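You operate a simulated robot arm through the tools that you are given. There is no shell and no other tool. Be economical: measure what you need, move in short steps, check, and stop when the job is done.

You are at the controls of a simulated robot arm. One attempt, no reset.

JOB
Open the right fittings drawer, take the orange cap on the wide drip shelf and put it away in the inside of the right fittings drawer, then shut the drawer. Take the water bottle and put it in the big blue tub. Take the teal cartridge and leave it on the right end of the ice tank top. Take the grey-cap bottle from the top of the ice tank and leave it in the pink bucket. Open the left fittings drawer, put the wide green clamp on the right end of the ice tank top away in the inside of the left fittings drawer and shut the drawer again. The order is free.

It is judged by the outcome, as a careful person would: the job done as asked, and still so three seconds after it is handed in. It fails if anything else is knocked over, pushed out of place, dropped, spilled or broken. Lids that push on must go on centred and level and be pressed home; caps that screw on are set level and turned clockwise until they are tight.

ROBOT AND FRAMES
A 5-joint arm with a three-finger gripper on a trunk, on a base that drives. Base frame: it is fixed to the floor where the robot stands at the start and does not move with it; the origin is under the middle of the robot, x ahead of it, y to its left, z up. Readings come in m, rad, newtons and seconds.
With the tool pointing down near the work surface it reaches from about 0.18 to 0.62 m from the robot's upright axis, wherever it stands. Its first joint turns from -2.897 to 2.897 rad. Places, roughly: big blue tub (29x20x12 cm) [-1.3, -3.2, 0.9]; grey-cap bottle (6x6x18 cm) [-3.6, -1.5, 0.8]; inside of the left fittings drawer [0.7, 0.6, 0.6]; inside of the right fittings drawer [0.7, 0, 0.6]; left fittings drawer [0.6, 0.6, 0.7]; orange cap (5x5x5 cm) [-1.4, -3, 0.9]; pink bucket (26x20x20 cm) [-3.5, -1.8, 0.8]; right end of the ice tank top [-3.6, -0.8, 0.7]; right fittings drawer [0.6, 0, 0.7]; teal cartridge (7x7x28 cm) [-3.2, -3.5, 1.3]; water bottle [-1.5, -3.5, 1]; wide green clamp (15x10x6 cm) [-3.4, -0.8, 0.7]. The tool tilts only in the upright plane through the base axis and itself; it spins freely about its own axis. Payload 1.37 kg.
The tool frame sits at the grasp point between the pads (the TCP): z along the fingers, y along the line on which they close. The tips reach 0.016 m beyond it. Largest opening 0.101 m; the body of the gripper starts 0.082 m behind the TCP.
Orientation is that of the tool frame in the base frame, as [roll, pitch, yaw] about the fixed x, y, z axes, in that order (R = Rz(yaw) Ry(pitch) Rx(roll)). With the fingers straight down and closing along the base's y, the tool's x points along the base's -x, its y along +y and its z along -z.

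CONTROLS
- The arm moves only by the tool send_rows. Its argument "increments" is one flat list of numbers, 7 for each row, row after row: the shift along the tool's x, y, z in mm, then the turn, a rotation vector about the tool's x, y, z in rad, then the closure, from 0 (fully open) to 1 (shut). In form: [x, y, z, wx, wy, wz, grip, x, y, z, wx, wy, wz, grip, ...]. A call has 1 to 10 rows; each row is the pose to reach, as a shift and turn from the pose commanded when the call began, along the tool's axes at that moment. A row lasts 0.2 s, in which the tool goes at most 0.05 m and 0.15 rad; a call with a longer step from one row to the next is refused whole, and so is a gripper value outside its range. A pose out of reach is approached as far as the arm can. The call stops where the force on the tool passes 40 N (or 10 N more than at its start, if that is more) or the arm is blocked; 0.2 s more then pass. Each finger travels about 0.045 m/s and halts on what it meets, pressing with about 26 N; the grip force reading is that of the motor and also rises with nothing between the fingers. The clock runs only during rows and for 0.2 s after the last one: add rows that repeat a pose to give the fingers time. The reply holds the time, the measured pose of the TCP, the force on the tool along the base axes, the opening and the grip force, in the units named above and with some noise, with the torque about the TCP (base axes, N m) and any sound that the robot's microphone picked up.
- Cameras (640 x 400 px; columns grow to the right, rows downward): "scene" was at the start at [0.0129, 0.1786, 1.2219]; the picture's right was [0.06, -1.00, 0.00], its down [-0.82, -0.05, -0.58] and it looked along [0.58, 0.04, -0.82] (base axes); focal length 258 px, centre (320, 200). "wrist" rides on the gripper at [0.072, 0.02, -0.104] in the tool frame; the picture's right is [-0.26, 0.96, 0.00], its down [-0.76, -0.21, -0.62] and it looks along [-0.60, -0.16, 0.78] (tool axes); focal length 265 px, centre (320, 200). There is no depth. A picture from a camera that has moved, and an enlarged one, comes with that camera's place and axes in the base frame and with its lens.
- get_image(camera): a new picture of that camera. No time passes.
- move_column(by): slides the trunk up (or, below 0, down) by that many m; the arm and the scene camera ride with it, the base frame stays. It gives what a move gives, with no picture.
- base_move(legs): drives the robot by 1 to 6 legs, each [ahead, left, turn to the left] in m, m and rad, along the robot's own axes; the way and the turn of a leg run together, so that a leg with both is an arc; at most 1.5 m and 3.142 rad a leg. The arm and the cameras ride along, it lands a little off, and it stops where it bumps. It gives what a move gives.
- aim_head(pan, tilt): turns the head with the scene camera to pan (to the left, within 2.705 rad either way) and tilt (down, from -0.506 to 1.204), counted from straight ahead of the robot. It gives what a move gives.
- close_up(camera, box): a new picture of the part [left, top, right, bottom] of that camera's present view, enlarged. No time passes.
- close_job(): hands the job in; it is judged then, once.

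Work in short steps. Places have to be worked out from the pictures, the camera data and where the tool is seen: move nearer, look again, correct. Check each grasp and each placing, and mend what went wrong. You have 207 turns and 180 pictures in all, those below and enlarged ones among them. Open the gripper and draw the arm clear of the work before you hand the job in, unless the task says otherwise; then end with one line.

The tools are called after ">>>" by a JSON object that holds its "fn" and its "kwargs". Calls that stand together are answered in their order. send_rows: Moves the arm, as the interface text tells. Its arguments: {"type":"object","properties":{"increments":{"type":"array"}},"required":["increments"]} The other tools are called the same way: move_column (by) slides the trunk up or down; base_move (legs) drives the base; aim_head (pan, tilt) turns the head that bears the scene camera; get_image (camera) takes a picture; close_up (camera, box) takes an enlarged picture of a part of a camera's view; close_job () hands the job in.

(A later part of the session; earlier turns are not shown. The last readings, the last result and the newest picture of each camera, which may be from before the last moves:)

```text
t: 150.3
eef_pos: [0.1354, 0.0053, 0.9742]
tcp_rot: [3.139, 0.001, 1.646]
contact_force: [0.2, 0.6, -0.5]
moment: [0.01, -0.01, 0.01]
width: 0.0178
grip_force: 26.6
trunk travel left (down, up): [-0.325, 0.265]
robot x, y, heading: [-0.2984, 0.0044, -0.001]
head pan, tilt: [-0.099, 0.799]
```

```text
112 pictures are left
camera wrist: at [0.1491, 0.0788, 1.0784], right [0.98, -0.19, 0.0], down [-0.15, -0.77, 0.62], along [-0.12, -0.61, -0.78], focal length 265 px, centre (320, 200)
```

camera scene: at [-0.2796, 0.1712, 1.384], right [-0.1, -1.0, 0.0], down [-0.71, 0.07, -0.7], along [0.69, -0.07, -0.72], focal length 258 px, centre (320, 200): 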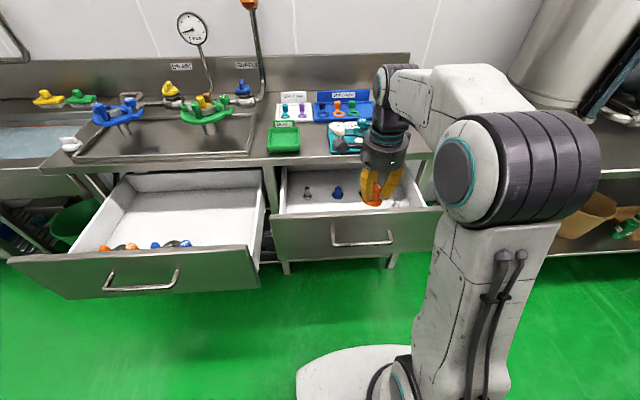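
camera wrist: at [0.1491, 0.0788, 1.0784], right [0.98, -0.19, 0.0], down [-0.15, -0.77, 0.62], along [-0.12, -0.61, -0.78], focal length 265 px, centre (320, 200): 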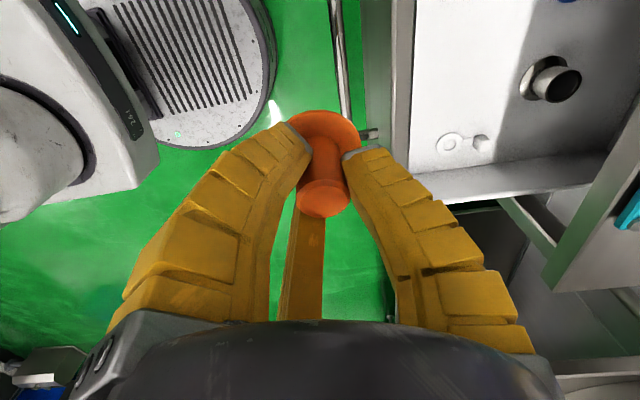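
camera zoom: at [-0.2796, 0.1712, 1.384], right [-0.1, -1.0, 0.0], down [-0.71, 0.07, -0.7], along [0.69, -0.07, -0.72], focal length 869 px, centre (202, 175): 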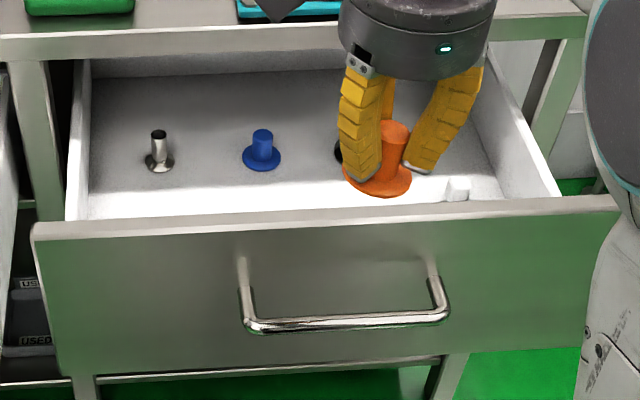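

The drawer floor is at z≈0.58 (items stand back at x≈0.5, a ring and nut at right). I'll set the cap down at about (0.33, 0.02). Moving over first.

>>> {"fn": "base_move", "kwargs": {"legs": [[0.07, 0, 0]]}}

>>> {"fn": "send_rows", "kwargs": {"increments": [3, 42, 0, 0, 0, 0, 1, 5, 84, 0, 0, 0, 0, 1, 8, 127, 0, 0, 0, 0, 1, 8, 127, 40, 0, 0, 0, 1, 8, 127, 80, 0, 0, 0, 1, 8, 127, 120, 0, 0, 0, 1]}}

>>> {"fn": "get_image", "kwargs": {"camera": "scene"}}

>>> {"fn": "get_image", "kwargs": {"camera": "wrist"}}

```text
t: 151.3
eef_pos: [0.2065, 0.004, 0.9739]
tcp_rot: [3.14, 0.0, 1.644]
contact_force: [0.2, 0.4, 0.2]
moment: [-0.01, 0.03, -0.03]
width: 0.0177
grip_force: 26.3
trunk travel left (down, up): [-0.325, 0.265]
robot x, y, heading: [-0.2311, 0.0038, -0.002]
head pan, tilt: [-0.099, 0.799]
```

```text
t: 152.7
eef_pos: [0.3334, 0.0189, 0.8556]
tcp_rot: [3.141, 0.002, 1.644]
contact_force: [0.0, -0.3, -0.5]
moment: [0.0, -0.01, 0.01]
width: 0.0178
grip_force: 26.0
trunk travel left (down, up): [-0.325, 0.265]
robot x, y, heading: [-0.2292, 0.0037, -0.001]
head pan, tilt: [-0.099, 0.799]
```

```text
111 pictures are left
camera scene: at [-0.2083, 0.1712, 1.384], right [-0.1, -0.99, 0.0], down [-0.71, 0.07, -0.7], along [0.69, -0.07, -0.72], focal length 258 px, centre (320, 200)
```

scene: 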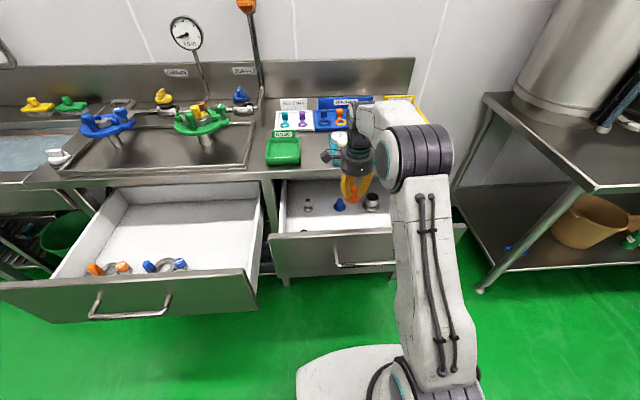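

```text
110 pictures are left
camera wrist: at [0.3469, 0.0937, 0.9592], right [0.98, -0.19, 0.0], down [-0.15, -0.77, 0.62], along [-0.12, -0.61, -0.78], focal length 265 px, centre (320, 200)
```

wrist: 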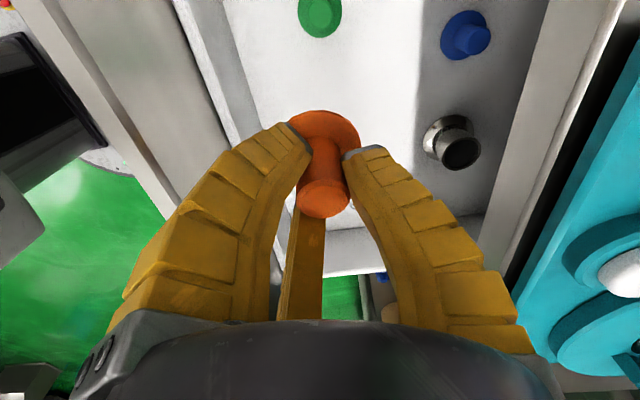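

There's also a green plug near (0.34, 0.08). I shift to y≈−0.07 for free space, and lower partway.

>>> {"fn": "send_rows", "kwargs": {"increments": [-45, -4, 0, 0, 0, 0, 1, -90, -8, 0, 0, 0, 0, 1, -90, -8, 40, 0, 0, 0, 1, -90, -8, 80, 0, 0, 0, 1, -90, -8, 120, 0, 0, 0, 1, -90, -8, 160, 0, 0, 0, 1]}}

>>> {"fn": "get_image", "kwargs": {"camera": "scene"}}

>>> {"fn": "get_image", "kwargs": {"camera": "wrist"}}

```text
t: 154.1
eef_pos: [0.3313, -0.0717, 0.6938]
tcp_rot: [3.139, 0.0, 1.645]
contact_force: [0.0, -0.1, -0.6]
moment: [0.0, -0.02, -0.01]
width: 0.0176
grip_force: 26.7
trunk travel left (down, up): [-0.325, 0.265]
robot x, y, heading: [-0.2316, 0.0056, -0.002]
head pan, tilt: [-0.099, 0.799]
```

```text
109 pictures are left
camera scene: at [-0.2084, 0.1711, 1.384], right [-0.1, -0.99, 0.0], down [-0.71, 0.07, -0.7], along [0.69, -0.07, -0.72], focal length 258 px, centre (320, 200)
```

scene: 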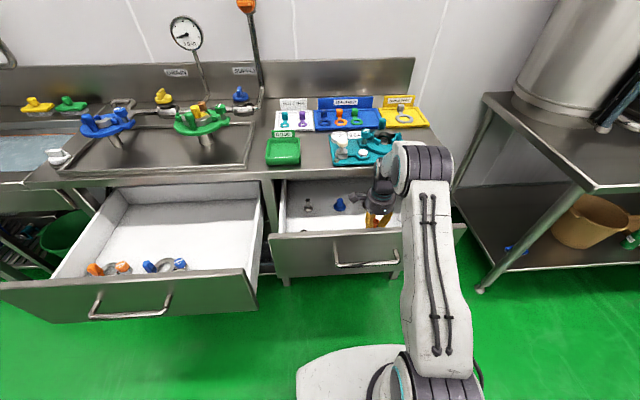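

```text
108 pictures are left
camera wrist: at [0.345, 0.0037, 0.7971], right [0.98, -0.19, 0.0], down [-0.15, -0.77, 0.62], along [-0.12, -0.61, -0.78], focal length 265 px, centre (320, 200)
```

wrist: 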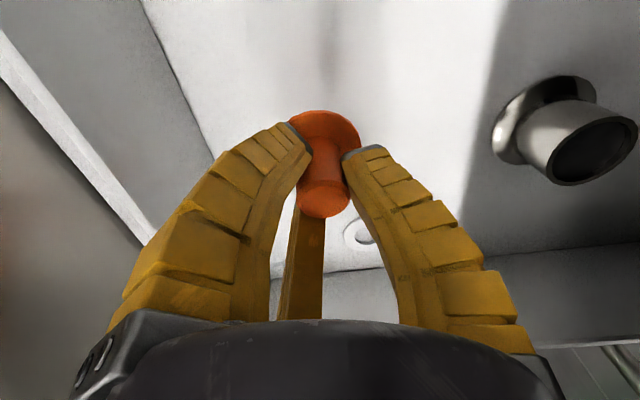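

>>> {"fn": "send_rows", "kwargs": {"increments": [0, 0, 25, 0, 0, 0, 1, 0, 0, 50, 0, 0, 0, 1, 0, 0, 62, 0, 0, 0, 1, 0, 0, 70, 0, 0, 0, 1, 0, 0, 76, 0, 0, 0, 1, 0, 0, 82, 0, 0, 0, 1]}}

>>> {"fn": "get_image", "kwargs": {"camera": "wrist"}}

>>> {"fn": "close_up", "kwargs": {"camera": "scene", "box": [260, 130, 480, 280]}}

```text
t: 155.5
eef_pos: [0.3335, -0.0682, 0.6171]
tcp_rot: [3.133, 0.003, 1.643]
contact_force: [-1.1, 8.8, 35.2]
moment: [-0.21, -0.05, 0.05]
width: 0.0274
grip_force: 26.3
trunk travel left (down, up): [-0.325, 0.265]
robot x, y, heading: [-0.2305, 0.0029, 0.003]
head pan, tilt: [-0.099, 0.799]
```

```text
107 pictures are left
camera wrist: at [0.3452, 0.0061, 0.7202], right [0.98, -0.19, 0.01], down [-0.16, -0.77, 0.62], along [-0.11, -0.61, -0.78], focal length 265 px, centre (320, 200)
```

wrist: 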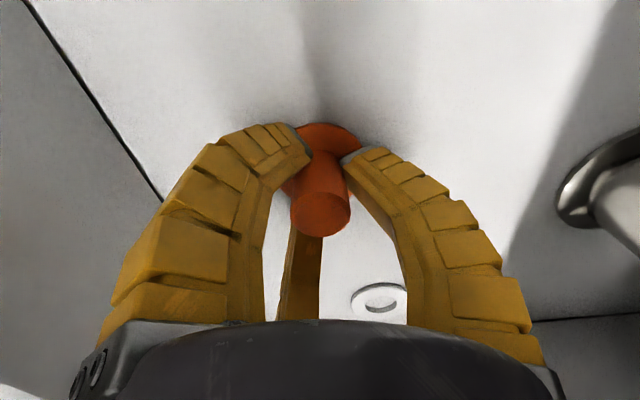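

```text
2.67 times, centred on (370, 205) of scene
camera zoom: at [-0.2116, 0.1723, 1.3842], right [-0.1, -0.99, 0.0], down [-0.71, 0.07, -0.7], along [0.7, -0.07, -0.72], focal length 688 px, centre (187, 187)
```

zoom: 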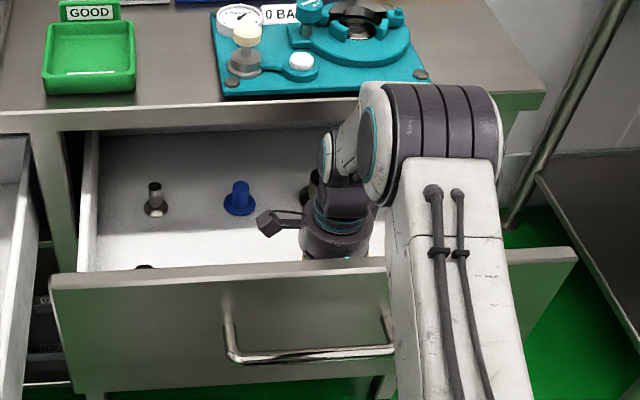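

Floor contact (35 N). I relieve a few mm, open moderately and lift out.

>>> {"fn": "send_rows", "kwargs": {"increments": [0, 0, -7, 0, 0, 0, 0.9, 0, 0, -7, 0, 0, 0, 0.5, 0, 0, -7, 0, 0, 0, 0.4, 0, 0, -7, 0, 0, 0, 0.4, 0, 0, -7, 0, 0, 0, 0.4]}}

>>> {"fn": "send_rows", "kwargs": {"increments": [0, 0, -40, 0, 0, 0, 0.4, 0, 0, -80, 0, 0, 0, 0.4, 0, 0, -120, 0, 0, 0, 0.4, 0, 0, -160, 0, 0, 0, 0.4, 0, 0, -205, 0, 0, 0, 0.4, 0, 0, -250, 0, 0, 0, 0.4, 0, 0, -290, 0, 0, 0, 0.4]}}

>>> {"fn": "get_image", "kwargs": {"camera": "wrist"}}

```text
t: 156.7
eef_pos: [0.331, -0.0699, 0.6196]
tcp_rot: [3.139, -0.001, 1.645]
contact_force: [0.4, 0.5, 0.0]
moment: [0.04, 0.0, 0.0]
width: 0.064
grip_force: 2.4
trunk travel left (down, up): [-0.325, 0.265]
robot x, y, heading: [-0.2296, 0.0048, 0.004]
head pan, tilt: [-0.099, 0.799]
```

```text
t: 158.3
eef_pos: [0.328, -0.0696, 0.9108]
tcp_rot: [3.139, -0.001, 1.644]
contact_force: [-0.7, -0.2, -0.1]
moment: [0.01, -0.01, -0.02]
width: 0.064
grip_force: 2.5
trunk travel left (down, up): [-0.325, 0.265]
robot x, y, heading: [-0.2326, 0.004, -0.0]
head pan, tilt: [-0.099, 0.799]
```

```text
105 pictures are left
camera wrist: at [0.3422, 0.0056, 1.0146], right [0.98, -0.19, 0.0], down [-0.15, -0.77, 0.62], along [-0.12, -0.61, -0.78], focal length 265 px, centre (320, 200)
```

wrist: 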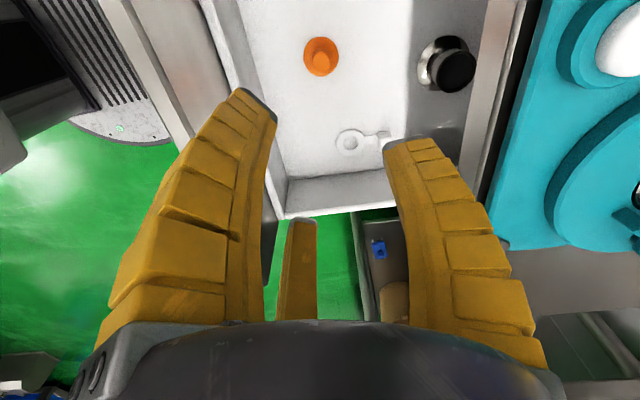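

The cap stands in the drawer. Now to shut it: I back off, lower the trunk, close the fingers and tilt the tool forward for pushing the front panel above the handle.

>>> {"fn": "base_move", "kwargs": {"legs": [[-0.38, 0, 0]]}}

>>> {"fn": "move_column", "kwargs": {"by": -0.14}}

>>> {"fn": "send_rows", "kwargs": {"increments": [0, 0, 0, 0, 0, -0.073, 1]}}

>>> {"fn": "send_rows", "kwargs": {"increments": [5, 0, 0, -0.13, 0, 0, 1, 15, 0, 0, -0.26, 0, 0, 1, 25, 0, 0, -0.39, 0, 0, 1, 35, 0, 0, -0.52, 0, 0, 1, 45, 0, 0, -0.65, 0, 0, 1, 55, 0, 0, -0.78, 0, 0, 1, 65, 0, 0, -0.91, 0, 0, 1, 68, 0, 0, -1.04, 0, 0, 1, 70, 0, 0, -1.17, 0, 0, 1, 72, 0, 0, -1.3, 0, 0, 1]}}

>>> {"fn": "get_image", "kwargs": {"camera": "scene"}}

```text
t: 160.7
eef_pos: [-0.0513, -0.0664, 0.9096]
tcp_rot: [3.14, 0.0, 1.649]
contact_force: [0.1, -0.5, -0.2]
moment: [-0.02, -0.03, -0.02]
width: 0.0637
grip_force: 2.5
trunk travel left (down, up): [-0.325, 0.265]
robot x, y, heading: [-0.6092, 0.0032, 0.004]
head pan, tilt: [-0.099, 0.799]
```

```text
t: 162.4
eef_pos: [-0.0508, -0.0673, 0.7707]
tcp_rot: [3.139, -0.001, 1.65]
contact_force: [0.1, -0.4, 0.3]
moment: [0.0, -0.01, -0.01]
width: 0.0639
grip_force: 2.2
trunk travel left (down, up): [-0.185, 0.405]
robot x, y, heading: [-0.6102, 0.0042, 0.004]
head pan, tilt: [-0.099, 0.799]
```

```text
t: 162.8
eef_pos: [-0.0498, -0.067, 0.7704]
tcp_rot: [3.14, 0.0, 1.723]
contact_force: [-0.6, 0.1, 0.5]
moment: [0.01, 0.0, 0.01]
width: 0.0342
grip_force: 3.3
trunk travel left (down, up): [-0.185, 0.405]
robot x, y, heading: [-0.6096, 0.0063, 0.003]
head pan, tilt: [-0.099, 0.799]
```

```text
t: 165.0
eef_pos: [-0.0677, 0.0612, 0.7662]
tcp_rot: [1.841, 0.007, 1.689]
contact_force: [0.6, -0.2, 0.8]
moment: [0.0, 0.04, 0.0]
width: 0.0
grip_force: 25.5
out of reach, approached as far as the arm can: row 1, 2, 3, 4, 5, 6, 7, 8, 9, 10
trunk travel left (down, up): [-0.185, 0.405]
robot x, y, heading: [-0.6072, 0.0045, 0.002]
head pan, tilt: [-0.099, 0.799]
```

```text
104 pictures are left
camera scene: at [-0.589, 0.1706, 1.244], right [-0.09, -1.0, 0.0], down [-0.71, 0.07, -0.7], along [0.69, -0.07, -0.72], focal length 258 px, centre (320, 200)
```

scene: 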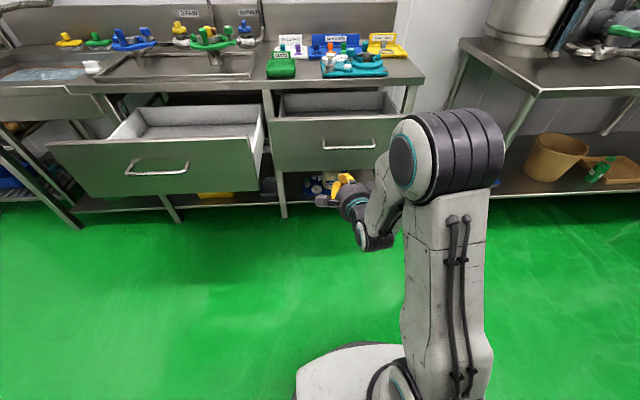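

The yaw correction went the wrong way and left the tool at y=0.06 pointing slightly left. I straighten it onto the centre line.

>>> {"fn": "send_rows", "kwargs": {"increments": [-33, 0, 4, 0, -0.057, 0.016, 1, -62, 0, 8, 0, -0.114, 0.032, 1, -62, 0, 8, 0, -0.114, 0.032, 1]}}

>>> {"fn": "base_move", "kwargs": {"legs": [[0.2, 0, 0]]}}

>>> {"fn": "get_image", "kwargs": {"camera": "scene"}}

>>> {"fn": "get_image", "kwargs": {"camera": "wrist"}}

```text
t: 165.8
eef_pos: [-0.0481, 0.015, 0.7655]
tcp_rot: [1.841, 0.002, 1.595]
contact_force: [0.2, -0.1, -0.1]
moment: [0.0, 0.0, 0.0]
width: 0.0003
grip_force: 26.1
out of reach, approached as far as the arm can: row 1, 2, 3
trunk travel left (down, up): [-0.185, 0.405]
robot x, y, heading: [-0.6063, 0.0055, 0.009]
head pan, tilt: [-0.099, 0.799]
```

```text
t: 167.4
eef_pos: [0.1512, 0.0152, 0.7665]
tcp_rot: [1.839, 0.001, 1.592]
contact_force: [-0.1, -1.0, -0.1]
moment: [-0.01, 0.02, -0.03]
width: 0.0001
grip_force: 25.7
trunk travel left (down, up): [-0.185, 0.405]
robot x, y, heading: [-0.4085, 0.0009, 0.003]
head pan, tilt: [-0.099, 0.799]
```

```text
103 pictures are left
camera scene: at [-0.3891, 0.1711, 1.244], right [-0.1, -1.0, 0.0], down [-0.71, 0.07, -0.7], along [0.69, -0.07, -0.72], focal length 258 px, centre (320, 200)
```

scene: 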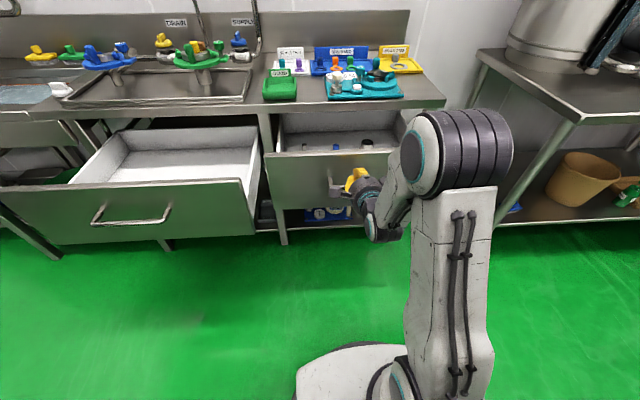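

```text
102 pictures are left
camera wrist: at [0.0538, 0.0865, 0.8127], right [0.26, -0.26, 0.93], down [-0.64, -0.77, -0.03], along [0.72, -0.58, -0.37], focal length 265 px, centre (320, 200)
```

wrist: 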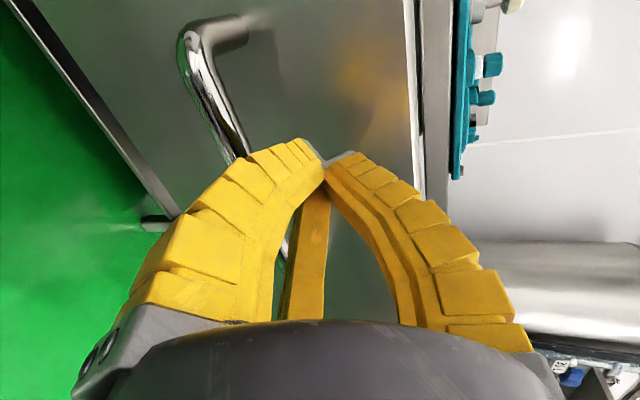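

Fingers are above the handle, just before the panel. I push by driving ahead 0.24 m.

>>> {"fn": "base_move", "kwargs": {"legs": [[0.24, 0, 0]]}}

>>> {"fn": "get_image", "kwargs": {"camera": "scene"}}

```text
t: 169.2
eef_pos: [0.3929, 0.0157, 0.767]
tcp_rot: [1.839, 0.003, 1.592]
contact_force: [0.9, -0.5, 0.5]
moment: [0.02, 0.01, 0.01]
width: 0.0002
grip_force: 25.9
trunk travel left (down, up): [-0.185, 0.405]
robot x, y, heading: [-0.1679, 0.0056, -0.0]
head pan, tilt: [-0.099, 0.799]
```

```text
101 pictures are left
camera scene: at [-0.1475, 0.1715, 1.244], right [-0.1, -1.0, 0.0], down [-0.71, 0.07, -0.7], along [0.69, -0.07, -0.72], focal length 258 px, centre (320, 200)
```

scene: 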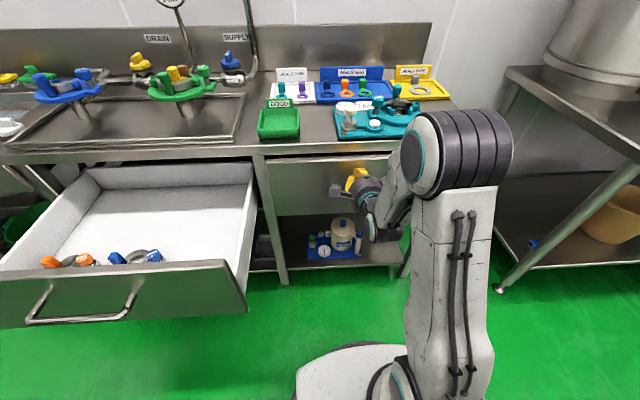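

Nearly shut. I push the remainder with the arm until resistance.

>>> {"fn": "send_rows", "kwargs": {"increments": [0, 3, 12, 0, 0, 0, 1, 0, 6, 23, 0, 0, 0, 1, 0, 9, 34, 0, 0, 0, 1, 0, 12, 45, 0, 0, 0, 1, 0, 15, 56, 0, 0, 0, 1]}}

>>> {"fn": "get_image", "kwargs": {"camera": "wrist"}}

>>> {"fn": "close_up", "kwargs": {"camera": "scene", "box": [230, 120, 430, 245]}}

```text
t: 170.2
eef_pos: [0.4296, 0.0169, 0.7648]
tcp_rot: [1.85, 0.003, 1.592]
contact_force: [-25.0, -0.1, 8.5]
moment: [-0.04, -0.5, -0.14]
width: 0.0
grip_force: 26.1
trunk travel left (down, up): [-0.185, 0.405]
robot x, y, heading: [-0.1696, 0.0064, 0.005]
head pan, tilt: [-0.099, 0.799]
stopped in row 4: the force on the tool passed its limit at 48 N (the readings are from after the stop); the commanded pose is now the measured one
```

```text
100 pictures are left
camera wrist: at [0.333, 0.0877, 0.8117], right [0.27, -0.26, 0.93], down [-0.64, -0.77, -0.03], along [0.72, -0.58, -0.37], focal length 265 px, centre (320, 200)
```

wrist: 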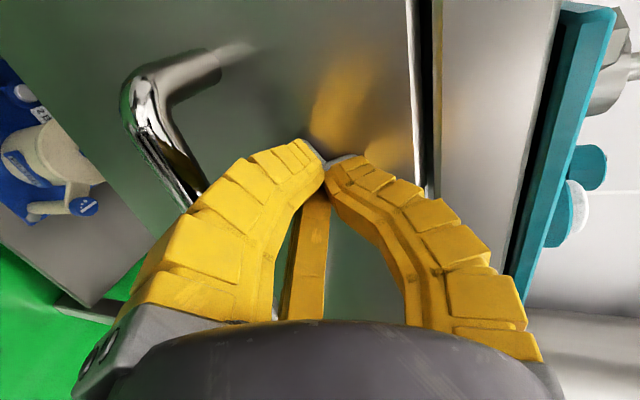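

```text
3.20 times, centred on (330, 182) of scene
camera zoom: at [-0.1519, 0.1714, 1.2442], right [-0.1, -1.0, 0.0], down [-0.71, 0.07, -0.7], along [0.7, -0.07, -0.71], focal length 826 px, centre (288, 256)
```

zoom: 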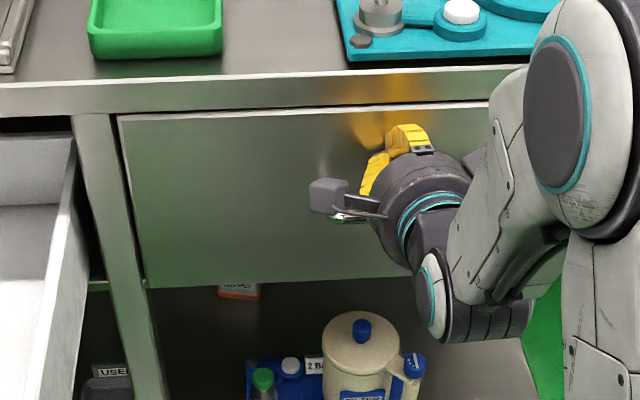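

The drawer is fully shut. I back off, fold the arm, and head for the teal cartridge on the blue machine.

>>> {"fn": "base_move", "kwargs": {"legs": [[-0.4, 0, 0]]}}

>>> {"fn": "send_rows", "kwargs": {"increments": [0, 19, -23, 0.13, 0, 0, 0.5, 0, 38, -46, 0.26, 0, 0, 0, 0, 57, -69, 0.39, 0, 0, 0, 0, 76, -92, 0.52, 0, 0, 0, 0, 95, -115, 0.65, 0, 0, 0, 0, 114, -139, 0.78, 0, 0, 0, 0, 133, -162, 0.91, 0, 0, 0, 0, 152, -185, 1.04, 0, 0, 0, 0, 171, -208, 1.17, 0, 0, 0, 0, 190, -231, 1.29, 0, 0, 0]}}

>>> {"fn": "base_move", "kwargs": {"legs": [[0, -1.5, 0], [-1.48, 0, 0], [0, -1.5, 0], [0, 0, 3.14]]}}

>>> {"fn": "aim_head", "kwargs": {"pan": 0.2, "tilt": 0.2}}

>>> {"fn": "get_image", "kwargs": {"camera": "scene"}}

```text
t: 172.7
eef_pos: [0.0279, 0.0186, 0.7624]
tcp_rot: [1.853, 0.004, 1.596]
contact_force: [0.0, -0.8, -1.2]
moment: [-0.01, 0.01, 0.0]
width: 0.0
grip_force: 26.2
trunk travel left (down, up): [-0.185, 0.405]
robot x, y, heading: [-0.5742, 0.006, 0.007]
head pan, tilt: [-0.099, 0.799]
```

```text
t: 174.9
eef_pos: [-0.1455, 0.0135, 1.0023]
tcp_rot: [-3.14, 0.0, 1.598]
contact_force: [-1.0, -0.2, -0.2]
moment: [0.03, 0.01, 0.01]
width: 0.1005
grip_force: 0.1
out of reach, approached as far as the arm can: row 10
trunk travel left (down, up): [-0.185, 0.405]
robot x, y, heading: [-0.5734, 0.0064, 0.006]
head pan, tilt: [-0.099, 0.799]
```

```text
t: 203.4
eef_pos: [-2.4694, -2.9599, 1.0029]
tcp_rot: [3.142, 0.0, -1.562]
contact_force: [0.2, -0.6, -0.3]
moment: [0.01, -0.03, 0.01]
width: 0.1008
grip_force: 0.0
trunk travel left (down, up): [-0.185, 0.405]
robot x, y, heading: [-2.0369, -2.9558, 3.125]
head pan, tilt: [-0.099, 0.799]
```

```text
t: 204.4
eef_pos: [-2.4669, -2.9596, 1.0011]
tcp_rot: [-3.141, 0.0, -1.562]
contact_force: [0.2, 0.5, 0.3]
moment: [-0.02, 0.01, 0.02]
width: 0.1007
grip_force: 0.0
trunk travel left (down, up): [-0.185, 0.405]
robot x, y, heading: [-2.0398, -2.958, 3.128]
head pan, tilt: [0.201, 0.201]
```

```text
98 pictures are left
camera scene: at [-2.0726, -3.1526, 1.2975], right [-0.19, 0.98, 0.0], down [0.2, 0.04, -0.98], along [-0.96, -0.18, -0.2], focal length 258 px, centre (320, 200)
```

scene: 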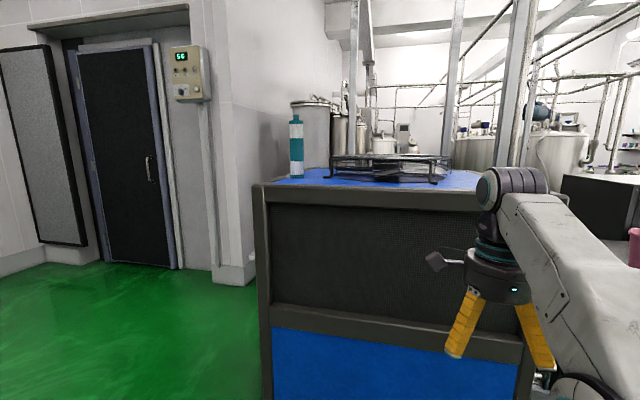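

The cartridge stands at about (−3.21, −3.475), z 1.153–1.434 — too tall for a top grip, so I'll grip it from the front with the tool horizontal. I raise the trunk and spin the tool (camera on top).

>>> {"fn": "move_column", "kwargs": {"by": 0.38}}

>>> {"fn": "send_rows", "kwargs": {"increments": [0, 0, 5, 0, 0, 0.15, 0, 0, 0, 10, 0, 0, 0.3, 0, 0, 0, 10, 0, 0, 0.45, 0, 0, 0, 10, 0, 0, 0.6, 0, 0, 0, 10, 0, 0, 0.75, 0, 0, 0, 10, 0, 0, 0.9, 0, 0, 0, 10, 0, 0, 1.05, 0, 0, 0, 10, 0, 0, 1.2, 0, 0, 0, 10, 0, 0, 1.35, 0, 0, 0, 10, 0, 0, 1.5, 0]}}

```text
t: 208.1
eef_pos: [-2.4679, -2.9607, 1.3814]
tcp_rot: [3.141, -0.001, -1.562]
contact_force: [0.3, -0.4, 0.4]
moment: [-0.03, 0.0, 0.0]
width: 0.1004
grip_force: 0.1
trunk travel left (down, up): [-0.565, 0.025]
robot x, y, heading: [-2.0385, -2.9573, 3.129]
head pan, tilt: [0.201, 0.201]
```

```text
t: 210.3
eef_pos: [-2.4664, -2.9368, 1.371]
tcp_rot: [-3.141, 0.001, -3.063]
contact_force: [-0.1, -0.2, 0.6]
moment: [-0.08, -0.02, 0.0]
width: 0.1005
grip_force: 0.1
out of reach, approached as far as the arm can: row 10
trunk travel left (down, up): [-0.565, 0.025]
robot x, y, heading: [-2.0386, -2.9595, 3.132]
head pan, tilt: [0.201, 0.201]
```

>>> {"fn": "send_rows", "kwargs": {"increments": [13, 0, 6, 0, 0.13, 0, 0, 26, 0, 12, 0, 0.26, 0, 0, 39, 0, 18, 0, 0.39, 0, 0, 52, 0, 24, 0, 0.52, 0, 0, 65, 0, 30, 0, 0.65, 0, 0, 78, 0, 36, 0, 0.78, 0, 0, 91, 0, 42, 0, 0.91, 0, 0, 104, 0, 48, 0, 1.04, 0, 0, 117, 0, 54, 0, 1.17, 0, 0, 130, 0, 60, 0, 1.3, 0, 0]}}

>>> {"fn": "get_image", "kwargs": {"camera": "wrist"}}

>>> {"fn": "get_image", "kwargs": {"camera": "scene"}}

```text
t: 212.5
eef_pos: [-2.5959, -2.9732, 1.311]
tcp_rot: [2.706, -1.267, -2.652]
contact_force: [0.1, 0.6, 1.1]
moment: [0.0, -0.01, 0.02]
width: 0.1007
grip_force: 0.0
out of reach, approached as far as the arm can: row 4, 5, 6, 7, 8, 9, 10
trunk travel left (down, up): [-0.565, 0.025]
robot x, y, heading: [-2.0392, -2.9593, 3.132]
head pan, tilt: [0.201, 0.201]
```

```text
97 pictures are left
camera wrist: at [-2.5163, -2.9595, 1.411], right [0.0, 0.99, -0.13], down [0.81, -0.08, -0.58], along [-0.59, -0.1, -0.8], focal length 265 px, centre (320, 200)
```

wrist: 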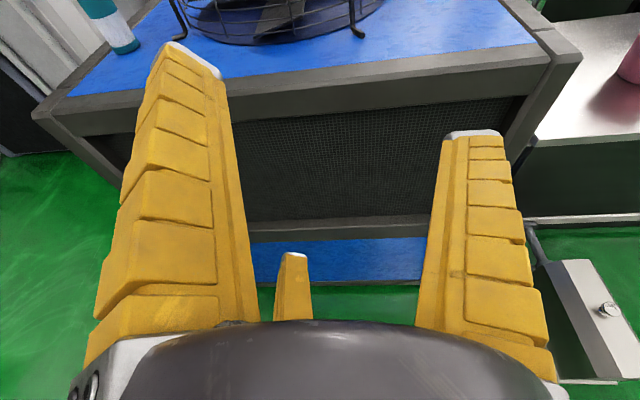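

```text
96 pictures are left
camera scene: at [-2.0733, -3.1528, 1.6776], right [-0.19, 0.98, 0.0], down [0.2, 0.04, -0.98], along [-0.96, -0.18, -0.2], focal length 258 px, centre (320, 200)
```

scene: 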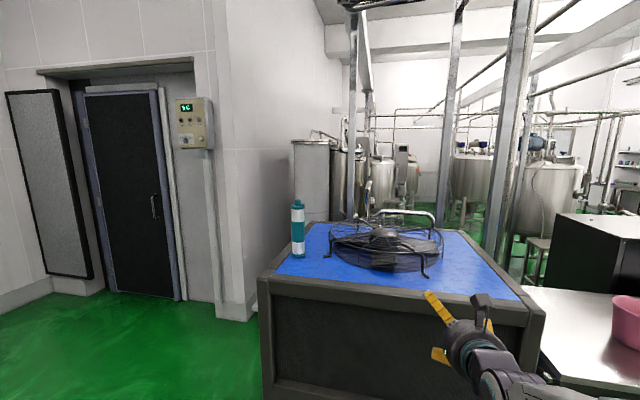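

Cartridge refined to (−3.235, −3.48); the fan guard stays clear to its right. I shift left 0.52 m and approach 0.38 m.

>>> {"fn": "base_move", "kwargs": {"legs": [[0, 0.519, 0], [0.38, 0, 0]]}}

>>> {"fn": "get_image", "kwargs": {"camera": "wrist"}}

>>> {"fn": "get_image", "kwargs": {"camera": "scene"}}

```text
t: 217.6
eef_pos: [-2.98, -3.4979, 1.3109]
tcp_rot: [2.705, -1.266, -2.648]
contact_force: [0.0, -0.5, 0.1]
moment: [0.01, 0.01, 0.02]
width: 0.1004
grip_force: 0.1
trunk travel left (down, up): [-0.565, 0.025]
robot x, y, heading: [-2.4239, -3.4752, 3.139]
head pan, tilt: [0.201, 0.201]
```

```text
95 pictures are left
camera wrist: at [-2.9001, -3.4826, 1.4112], right [0.0, 0.99, -0.13], down [0.81, -0.07, -0.58], along [-0.58, -0.11, -0.8], focal length 265 px, centre (320, 200)
```

wrist: 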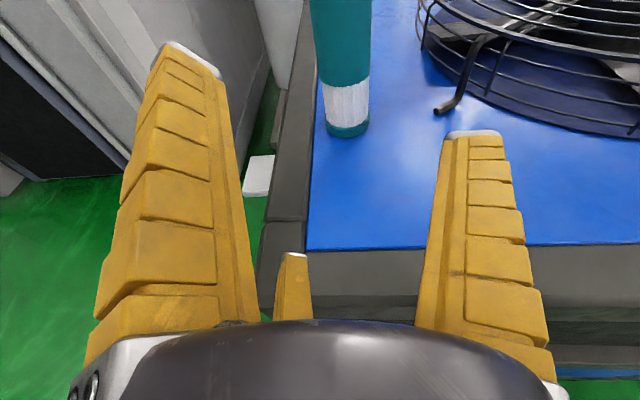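

```text
94 pictures are left
camera scene: at [-2.4556, -3.6728, 1.6776], right [-0.2, 0.98, 0.0], down [0.2, 0.04, -0.98], along [-0.96, -0.19, -0.2], focal length 258 px, centre (320, 200)
```

scene: 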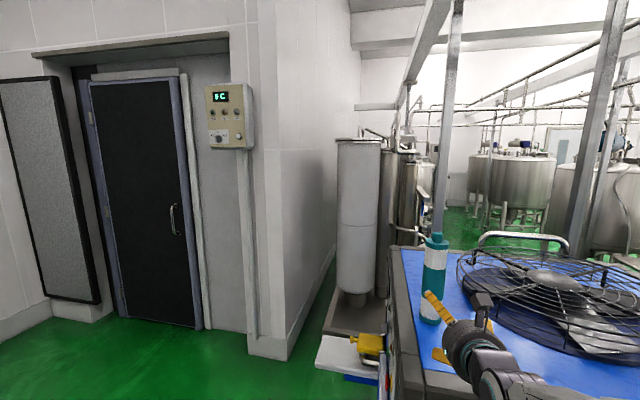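

The roll limit leaves the tool 7° rolled, which is too tight for a 70 mm cylinder in the three-jaw gap. I spin it by −3.01 rad to the opposite roll (camera underneath), exactly level.

>>> {"fn": "send_rows", "kwargs": {"increments": [0, 0, 0, 0, 0, -0.15, 0, 0, 0, 0, 0, 0, -0.3, 0, 0, 0, 0, 0, 0, -0.45, 0, 0, 0, 0, 0, 0, -0.6, 0, 0, 0, 0, 0, 0, -0.75, 0, 0, 0, 0, 0, 0, -0.9, 0, 0, 0, 0, 0, 0, -1.05, 0, 0, 0, 0, 0, 0, -1.2, 0, 0, 0, 0, 0, 0, -1.35, 0, 0, 0, 0, 0, 0, -1.5, 0]}}

>>> {"fn": "send_rows", "kwargs": {"increments": [0, 0, 0, 0, 0, -0.15, 0, 0, 0, 0, 0, 0, -0.3, 0, 0, 0, 0, 0, 0, -0.45, 0, 0, 0, 0, 0, 0, -0.6, 0, 0, 0, 0, 0, 0, -0.75, 0, 0, 0, 0, 0, 0, -0.9, 0, 0, 0, 0, 0, 0, -1.05, 0, 0, 0, 0, 0, 0, -1.2, 0, 0, 0, 0, 0, 0, -1.35, 0, 0, 0, 0, 0, 0, -1.5, 0]}}

>>> {"fn": "get_image", "kwargs": {"camera": "wrist"}}

```text
t: 219.8
eef_pos: [-2.9781, -3.4968, 1.3114]
tcp_rot: [1.844, 0.06, -1.514]
contact_force: [-1.3, -0.2, -0.3]
moment: [-0.02, 0.02, -0.03]
width: 0.1005
grip_force: 0.0
trunk travel left (down, up): [-0.565, 0.025]
robot x, y, heading: [-2.4245, -3.4776, 3.137]
head pan, tilt: [0.201, 0.201]
```

```text
t: 222.0
eef_pos: [-2.9791, -3.4973, 1.3127]
tcp_rot: [3.114, 1.297, 0.012]
contact_force: [-0.1, -0.2, 0.4]
moment: [0.0, -0.01, 0.01]
width: 0.1009
grip_force: 0.0
trunk travel left (down, up): [-0.565, 0.025]
robot x, y, heading: [-2.4272, -3.4745, 3.144]
head pan, tilt: [0.201, 0.201]
```

```text
93 pictures are left
camera wrist: at [-2.8588, -3.5115, 1.2713], right [-0.04, -0.96, 0.26], down [0.38, 0.23, 0.89], along [-0.92, 0.13, 0.36], focal length 265 px, centre (320, 200)
```

wrist: 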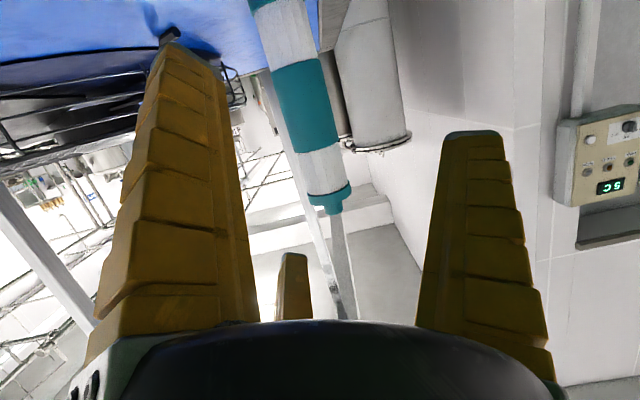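

Level now; the cartridge axis is at (−3.215, −3.479). I centre laterally for the jaw gap (TCP y≈−3.460) and creep the base ahead.

>>> {"fn": "send_rows", "kwargs": {"increments": [0, -19, 0, 0, 0, 0, 0, 0, -37, 0, 0, 0, 0, 0, 0, -37, 0, 0, 0, 0, 0]}}

>>> {"fn": "base_move", "kwargs": {"legs": [[0.14, 0, 0]]}}

>>> {"fn": "get_image", "kwargs": {"camera": "wrist"}}

>>> {"fn": "aim_head", "kwargs": {"pan": 0.2, "tilt": 0.6}}

>>> {"fn": "get_image", "kwargs": {"camera": "scene"}}

```text
t: 222.8
eef_pos: [-2.9778, -3.4898, 1.3133]
tcp_rot: [3.119, 1.297, 0.003]
contact_force: [-0.4, -0.4, 0.3]
moment: [0.01, -0.02, 0.04]
width: 0.1008
grip_force: 0.1
out of reach, approached as far as the arm can: row 1, 2, 3
trunk travel left (down, up): [-0.565, 0.025]
robot x, y, heading: [-2.4239, -3.4766, 3.138]
head pan, tilt: [0.201, 0.201]
```

```text
t: 224.1
eef_pos: [-3.1219, -3.4879, 1.3133]
tcp_rot: [3.116, 1.296, 0.001]
contact_force: [0.2, 0.2, -0.1]
moment: [-0.01, 0.02, -0.03]
width: 0.1005
grip_force: 0.1
trunk travel left (down, up): [-0.565, 0.025]
robot x, y, heading: [-2.564, -3.4751, 3.139]
head pan, tilt: [0.201, 0.201]
```

```text
92 pictures are left
camera wrist: at [-3.0018, -3.5046, 1.271], right [-0.05, -0.96, 0.26], down [0.39, 0.22, 0.9], along [-0.92, 0.15, 0.36], focal length 265 px, centre (320, 200)
```

wrist: 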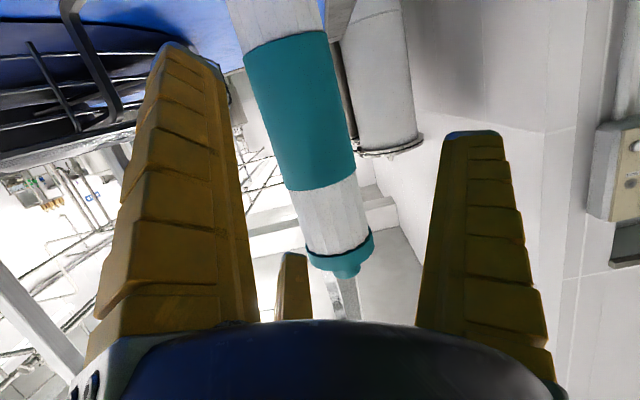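

```text
t: 225.0
eef_pos: [-3.1199, -3.4892, 1.3123]
tcp_rot: [3.118, 1.299, 0.001]
contact_force: [-1.0, 0.5, 0.0]
moment: [0.01, 0.01, -0.01]
width: 0.1008
grip_force: 0.0
trunk travel left (down, up): [-0.565, 0.025]
robot x, y, heading: [-2.5638, -3.475, 3.137]
head pan, tilt: [0.201, 0.6]
```

```text
91 pictures are left
camera scene: at [-2.5918, -3.6711, 1.6409], right [-0.19, 0.98, 0.0], down [0.55, 0.11, -0.83], along [-0.81, -0.16, -0.56], focal length 258 px, centre (320, 200)
```

scene: 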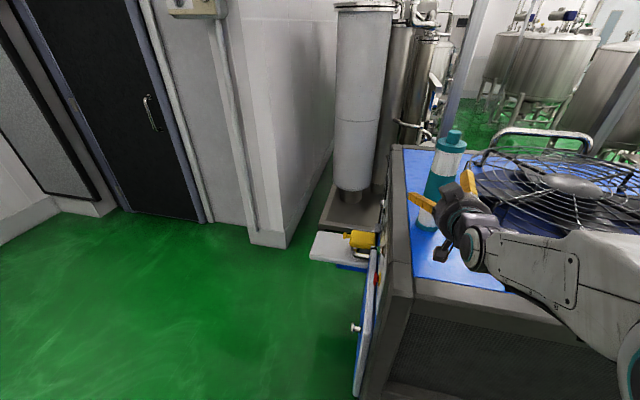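

The arm can't shift sideways alone in this posture, so I nudge the base 0.03 m to the right and look again.

>>> {"fn": "base_move", "kwargs": {"legs": [[0, -0.03, 0]]}}

>>> {"fn": "send_rows", "kwargs": {"increments": [-5, 0, 19, 0, 0, 0, 0, -10, 0, 38, 0, 0, 0, 0, -10, 0, 38, 0, 0, 0, 0]}}

>>> {"fn": "get_image", "kwargs": {"camera": "wrist"}}

>>> {"fn": "close_up", "kwargs": {"camera": "scene", "box": [390, 110, 530, 280]}}

```text
t: 225.8
eef_pos: [-3.1207, -3.4573, 1.3123]
tcp_rot: [3.113, 1.296, -0.004]
contact_force: [0.5, 0.1, 0.8]
moment: [-0.01, 0.0, 0.05]
width: 0.1008
grip_force: 0.0
trunk travel left (down, up): [-0.565, 0.025]
robot x, y, heading: [-2.5675, -3.4497, 3.132]
head pan, tilt: [0.201, 0.6]
```

```text
t: 226.6
eef_pos: [-3.1605, -3.4595, 1.3119]
tcp_rot: [3.118, 1.296, -0.001]
contact_force: [0.0, 0.2, 0.2]
moment: [-0.01, 0.0, -0.01]
width: 0.1005
grip_force: 0.0
trunk travel left (down, up): [-0.565, 0.025]
robot x, y, heading: [-2.5659, -3.447, 3.134]
head pan, tilt: [0.201, 0.6]
```

```text
90 pictures are left
camera wrist: at [-3.0395, -3.4755, 1.271], right [-0.05, -0.96, 0.26], down [0.39, 0.22, 0.89], along [-0.92, 0.15, 0.36], focal length 265 px, centre (320, 200)
```

wrist: 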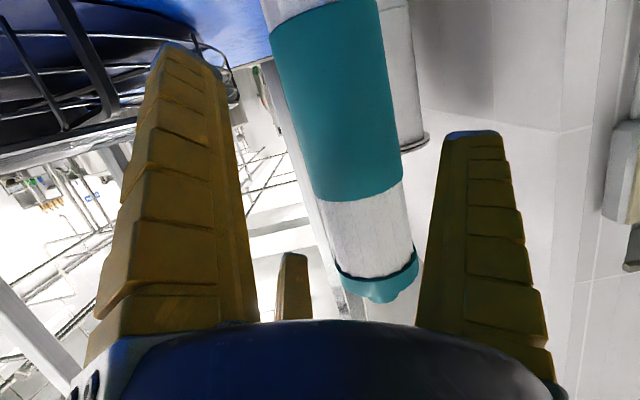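

```text
2.35 times, centred on (460, 195) of scene
camera zoom: at [-2.5913, -3.6409, 1.6409], right [-0.19, 0.98, 0.0], down [0.55, 0.11, -0.83], along [-0.81, -0.16, -0.56], focal length 607 px, centre (-9, 212)
```

zoom: 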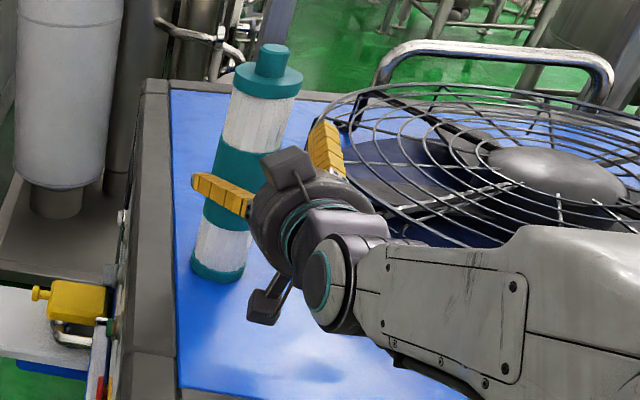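

Alignment holds (offset 17.5 mm toward the single jaw, as planned). Advance the last 53 mm slowly.

>>> {"fn": "send_rows", "kwargs": {"increments": [-3, 0, 13, 0, 0, 0, 0, -7, 0, 26, 0, 0, 0, 0, -11, 0, 39, 0, 0, 0, 0, -14, 0, 51, 0, 0, 0, 0, -14, 0, 51, 0, 0, 0, 0]}}

>>> {"fn": "get_image", "kwargs": {"camera": "wrist"}}

>>> {"fn": "close_up", "kwargs": {"camera": "scene", "box": [390, 110, 530, 280]}}

```text
t: 227.8
eef_pos: [-3.2116, -3.4613, 1.3121]
tcp_rot: [3.117, 1.296, 0.001]
contact_force: [-0.2, 0.1, 0.4]
moment: [-0.04, -0.01, 0.02]
width: 0.1007
grip_force: 0.1
trunk travel left (down, up): [-0.565, 0.025]
robot x, y, heading: [-2.5646, -3.4466, 3.14]
head pan, tilt: [0.201, 0.6]
```

```text
88 pictures are left
camera wrist: at [-3.0918, -3.4769, 1.2707], right [-0.05, -0.96, 0.26], down [0.39, 0.22, 0.89], along [-0.92, 0.15, 0.36], focal length 265 px, centre (320, 200)
```

wrist: 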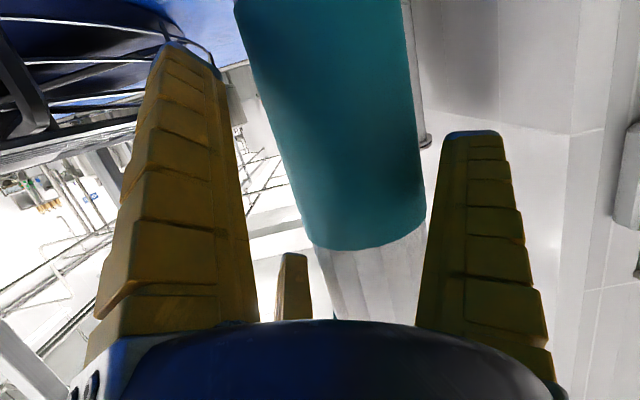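

```text
2.35 times, centred on (460, 195) of scene
camera zoom: at [-2.5914, -3.641, 1.6408], right [-0.19, 0.98, 0.0], down [0.55, 0.11, -0.83], along [-0.81, -0.16, -0.56], focal length 607 px, centre (-9, 212)
```

zoom: 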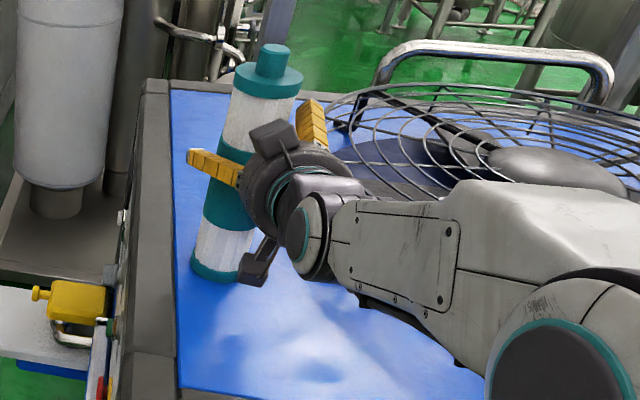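

No contact; the axis is ~15 mm further in. I advance 14 mm, then close and watch the opening.

>>> {"fn": "send_rows", "kwargs": {"increments": [-2, 0, 7, 0, 0, 0, 0, -4, 0, 14, 0, 0, 0, 0, -4, 0, 14, 0, 0, 0, 0.2, -4, 0, 14, 0, 0, 0, 0.4, -4, 0, 14, 0, 0, 0, 0.7, -4, 0, 14, 0, 0, 0, 1, -4, 0, 14, 0, 0, 0, 1, -4, 0, 14, 0, 0, 0, 1]}}

>>> {"fn": "get_image", "kwargs": {"camera": "wrist"}}

>>> {"fn": "close_up", "kwargs": {"camera": "scene", "box": [390, 110, 530, 280]}}

```text
t: 229.6
eef_pos: [-3.2261, -3.4605, 1.3123]
tcp_rot: [3.119, 1.297, 0.0]
contact_force: [-0.6, 0.4, -0.5]
moment: [0.02, 0.03, -0.01]
width: 0.0891
grip_force: 26.1
trunk travel left (down, up): [-0.565, 0.025]
robot x, y, heading: [-2.5657, -3.4456, 3.134]
head pan, tilt: [0.201, 0.6]
```

```text
86 pictures are left
camera wrist: at [-3.107, -3.4766, 1.2708], right [-0.05, -0.96, 0.26], down [0.39, 0.22, 0.89], along [-0.92, 0.15, 0.36], focal length 265 px, centre (320, 200)
```

wrist: 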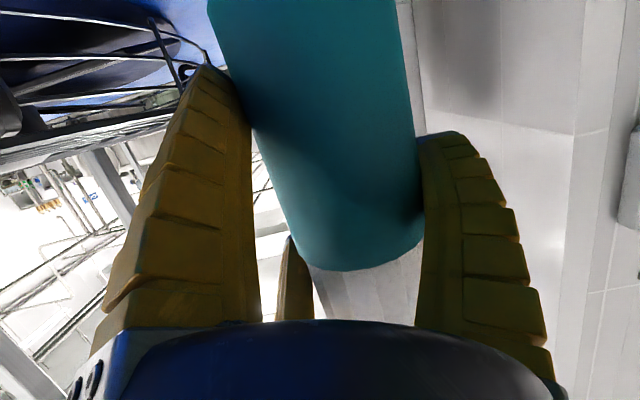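

```text
2.35 times, centred on (460, 195) of scene
camera zoom: at [-2.5917, -3.6409, 1.6408], right [-0.19, 0.98, 0.0], down [0.55, 0.11, -0.83], along [-0.81, -0.16, -0.56], focal length 607 px, centre (-9, 212)
```

zoom: 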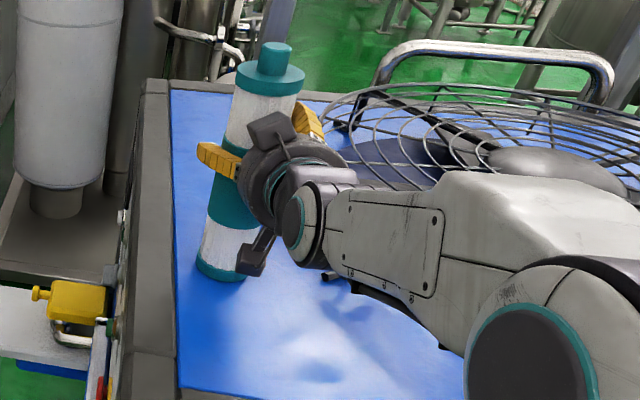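

Three-jaw contact at ~0.089 as predicted. I lift 50 mm with arm and check it holds.

>>> {"fn": "send_rows", "kwargs": {"increments": [-10, 0, -3, 0, 0, 0, 1, -24, 0, -7, 0, 0, 0, 1, -36, 0, -10, 0, 0, 0, 1, -48, 0, -14, 0, 0, 0, 1]}}

>>> {"fn": "get_image", "kwargs": {"camera": "scene"}}

```text
t: 230.6
eef_pos: [-3.2265, -3.4604, 1.361]
tcp_rot: [3.119, 1.296, 0.002]
contact_force: [-0.7, -0.2, -1.1]
moment: [0.0, 0.02, 0.0]
width: 0.0889
grip_force: 25.9
trunk travel left (down, up): [-0.565, 0.025]
robot x, y, heading: [-2.5663, -3.4469, 3.138]
head pan, tilt: [0.201, 0.6]
```

```text
84 pictures are left
camera scene: at [-2.5916, -3.641, 1.6408], right [-0.19, 0.98, 0.0], down [0.55, 0.11, -0.83], along [-0.81, -0.16, -0.56], focal length 258 px, centre (320, 200)
```

scene: 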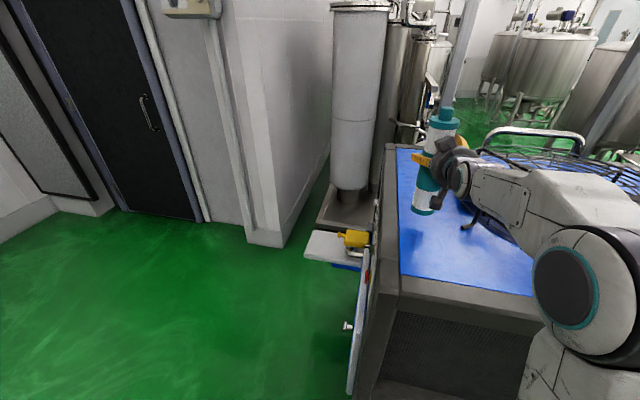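

Held and lifted. I back off and drive right along the aisle to the ice tank's right end.

>>> {"fn": "base_move", "kwargs": {"legs": [[-0.42, 0, 0.004], [0, -1.4, 0], [0, -1.1, 0]]}}

>>> {"fn": "aim_head", "kwargs": {"pan": 0.0, "tilt": 0.6}}

>>> {"fn": "get_image", "kwargs": {"camera": "scene"}}

```text
t: 245.2
eef_pos: [-2.7496, -0.9185, 1.362]
tcp_rot: [3.118, 1.297, -0.019]
contact_force: [-0.9, 0.5, -1.4]
moment: [0.02, 0.03, -0.01]
width: 0.0891
grip_force: 26.2
trunk travel left (down, up): [-0.565, 0.025]
robot x, y, heading: [-2.0873, -0.9156, 3.119]
head pan, tilt: [0.201, 0.6]
```

```text
t: 245.9
eef_pos: [-2.7489, -0.9206, 1.3615]
tcp_rot: [3.117, 1.297, -0.019]
contact_force: [0.1, 0.4, -1.6]
moment: [0.01, 0.02, 0.01]
width: 0.0888
grip_force: 26.5
trunk travel left (down, up): [-0.565, 0.025]
robot x, y, heading: [-2.086, -0.9187, 3.12]
head pan, tilt: [0.0, 0.6]
```

```text
83 pictures are left
camera scene: at [-2.1189, -1.0947, 1.6408], right [0.02, 1.0, 0.0], down [0.56, -0.01, -0.83], along [-0.82, 0.02, -0.57], focal length 258 px, centre (320, 200)
```

scene: 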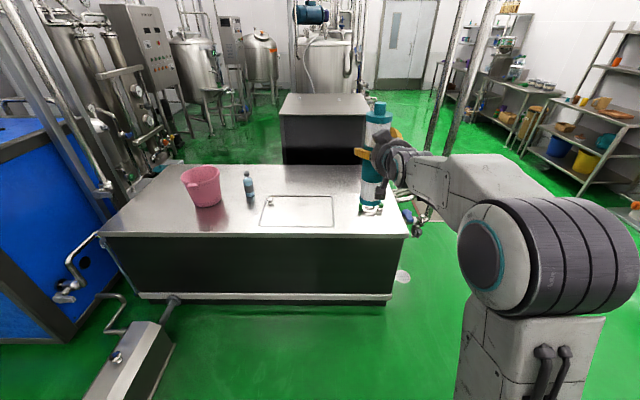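

I can see the tank top but the gripper hides the right end. I step 0.35 m to the left to see it.

>>> {"fn": "base_move", "kwargs": {"legs": [[0, 0.4, 0.02]]}}

>>> {"fn": "aim_head", "kwargs": {"pan": -0.2, "tilt": 0.6}}

>>> {"fn": "get_image", "kwargs": {"camera": "scene"}}

```text
t: 248.4
eef_pos: [-2.7529, -1.3408, 1.3602]
tcp_rot: [3.12, 1.296, 0.007]
contact_force: [-0.7, -0.1, -1.2]
moment: [0.03, 0.02, -0.01]
width: 0.089
grip_force: 25.8
trunk travel left (down, up): [-0.565, 0.025]
robot x, y, heading: [-2.0902, -1.3228, 3.136]
head pan, tilt: [0.0, 0.6]
```

```text
t: 249.1
eef_pos: [-2.7548, -1.3399, 1.3606]
tcp_rot: [3.12, 1.296, 0.004]
contact_force: [-1.2, 0.7, -1.6]
moment: [0.03, 0.03, -0.03]
width: 0.0889
grip_force: 25.8
trunk travel left (down, up): [-0.565, 0.025]
robot x, y, heading: [-2.0889, -1.3265, 3.14]
head pan, tilt: [-0.201, 0.6]
```

```text
82 pictures are left
camera scene: at [-2.1178, -1.4814, 1.6408], right [0.2, 0.98, 0.0], down [0.55, -0.11, -0.83], along [-0.81, 0.16, -0.56], focal length 258 px, centre (320, 200)
```

scene: 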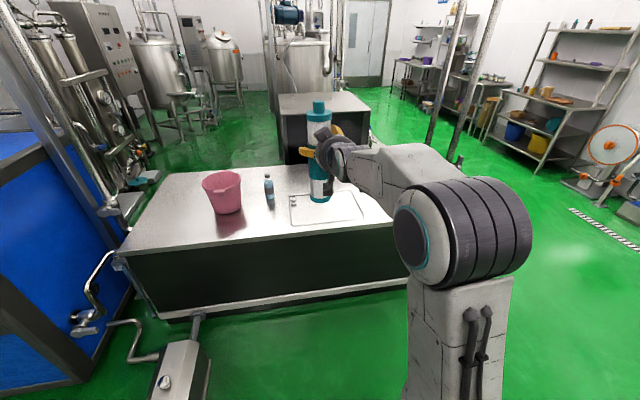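

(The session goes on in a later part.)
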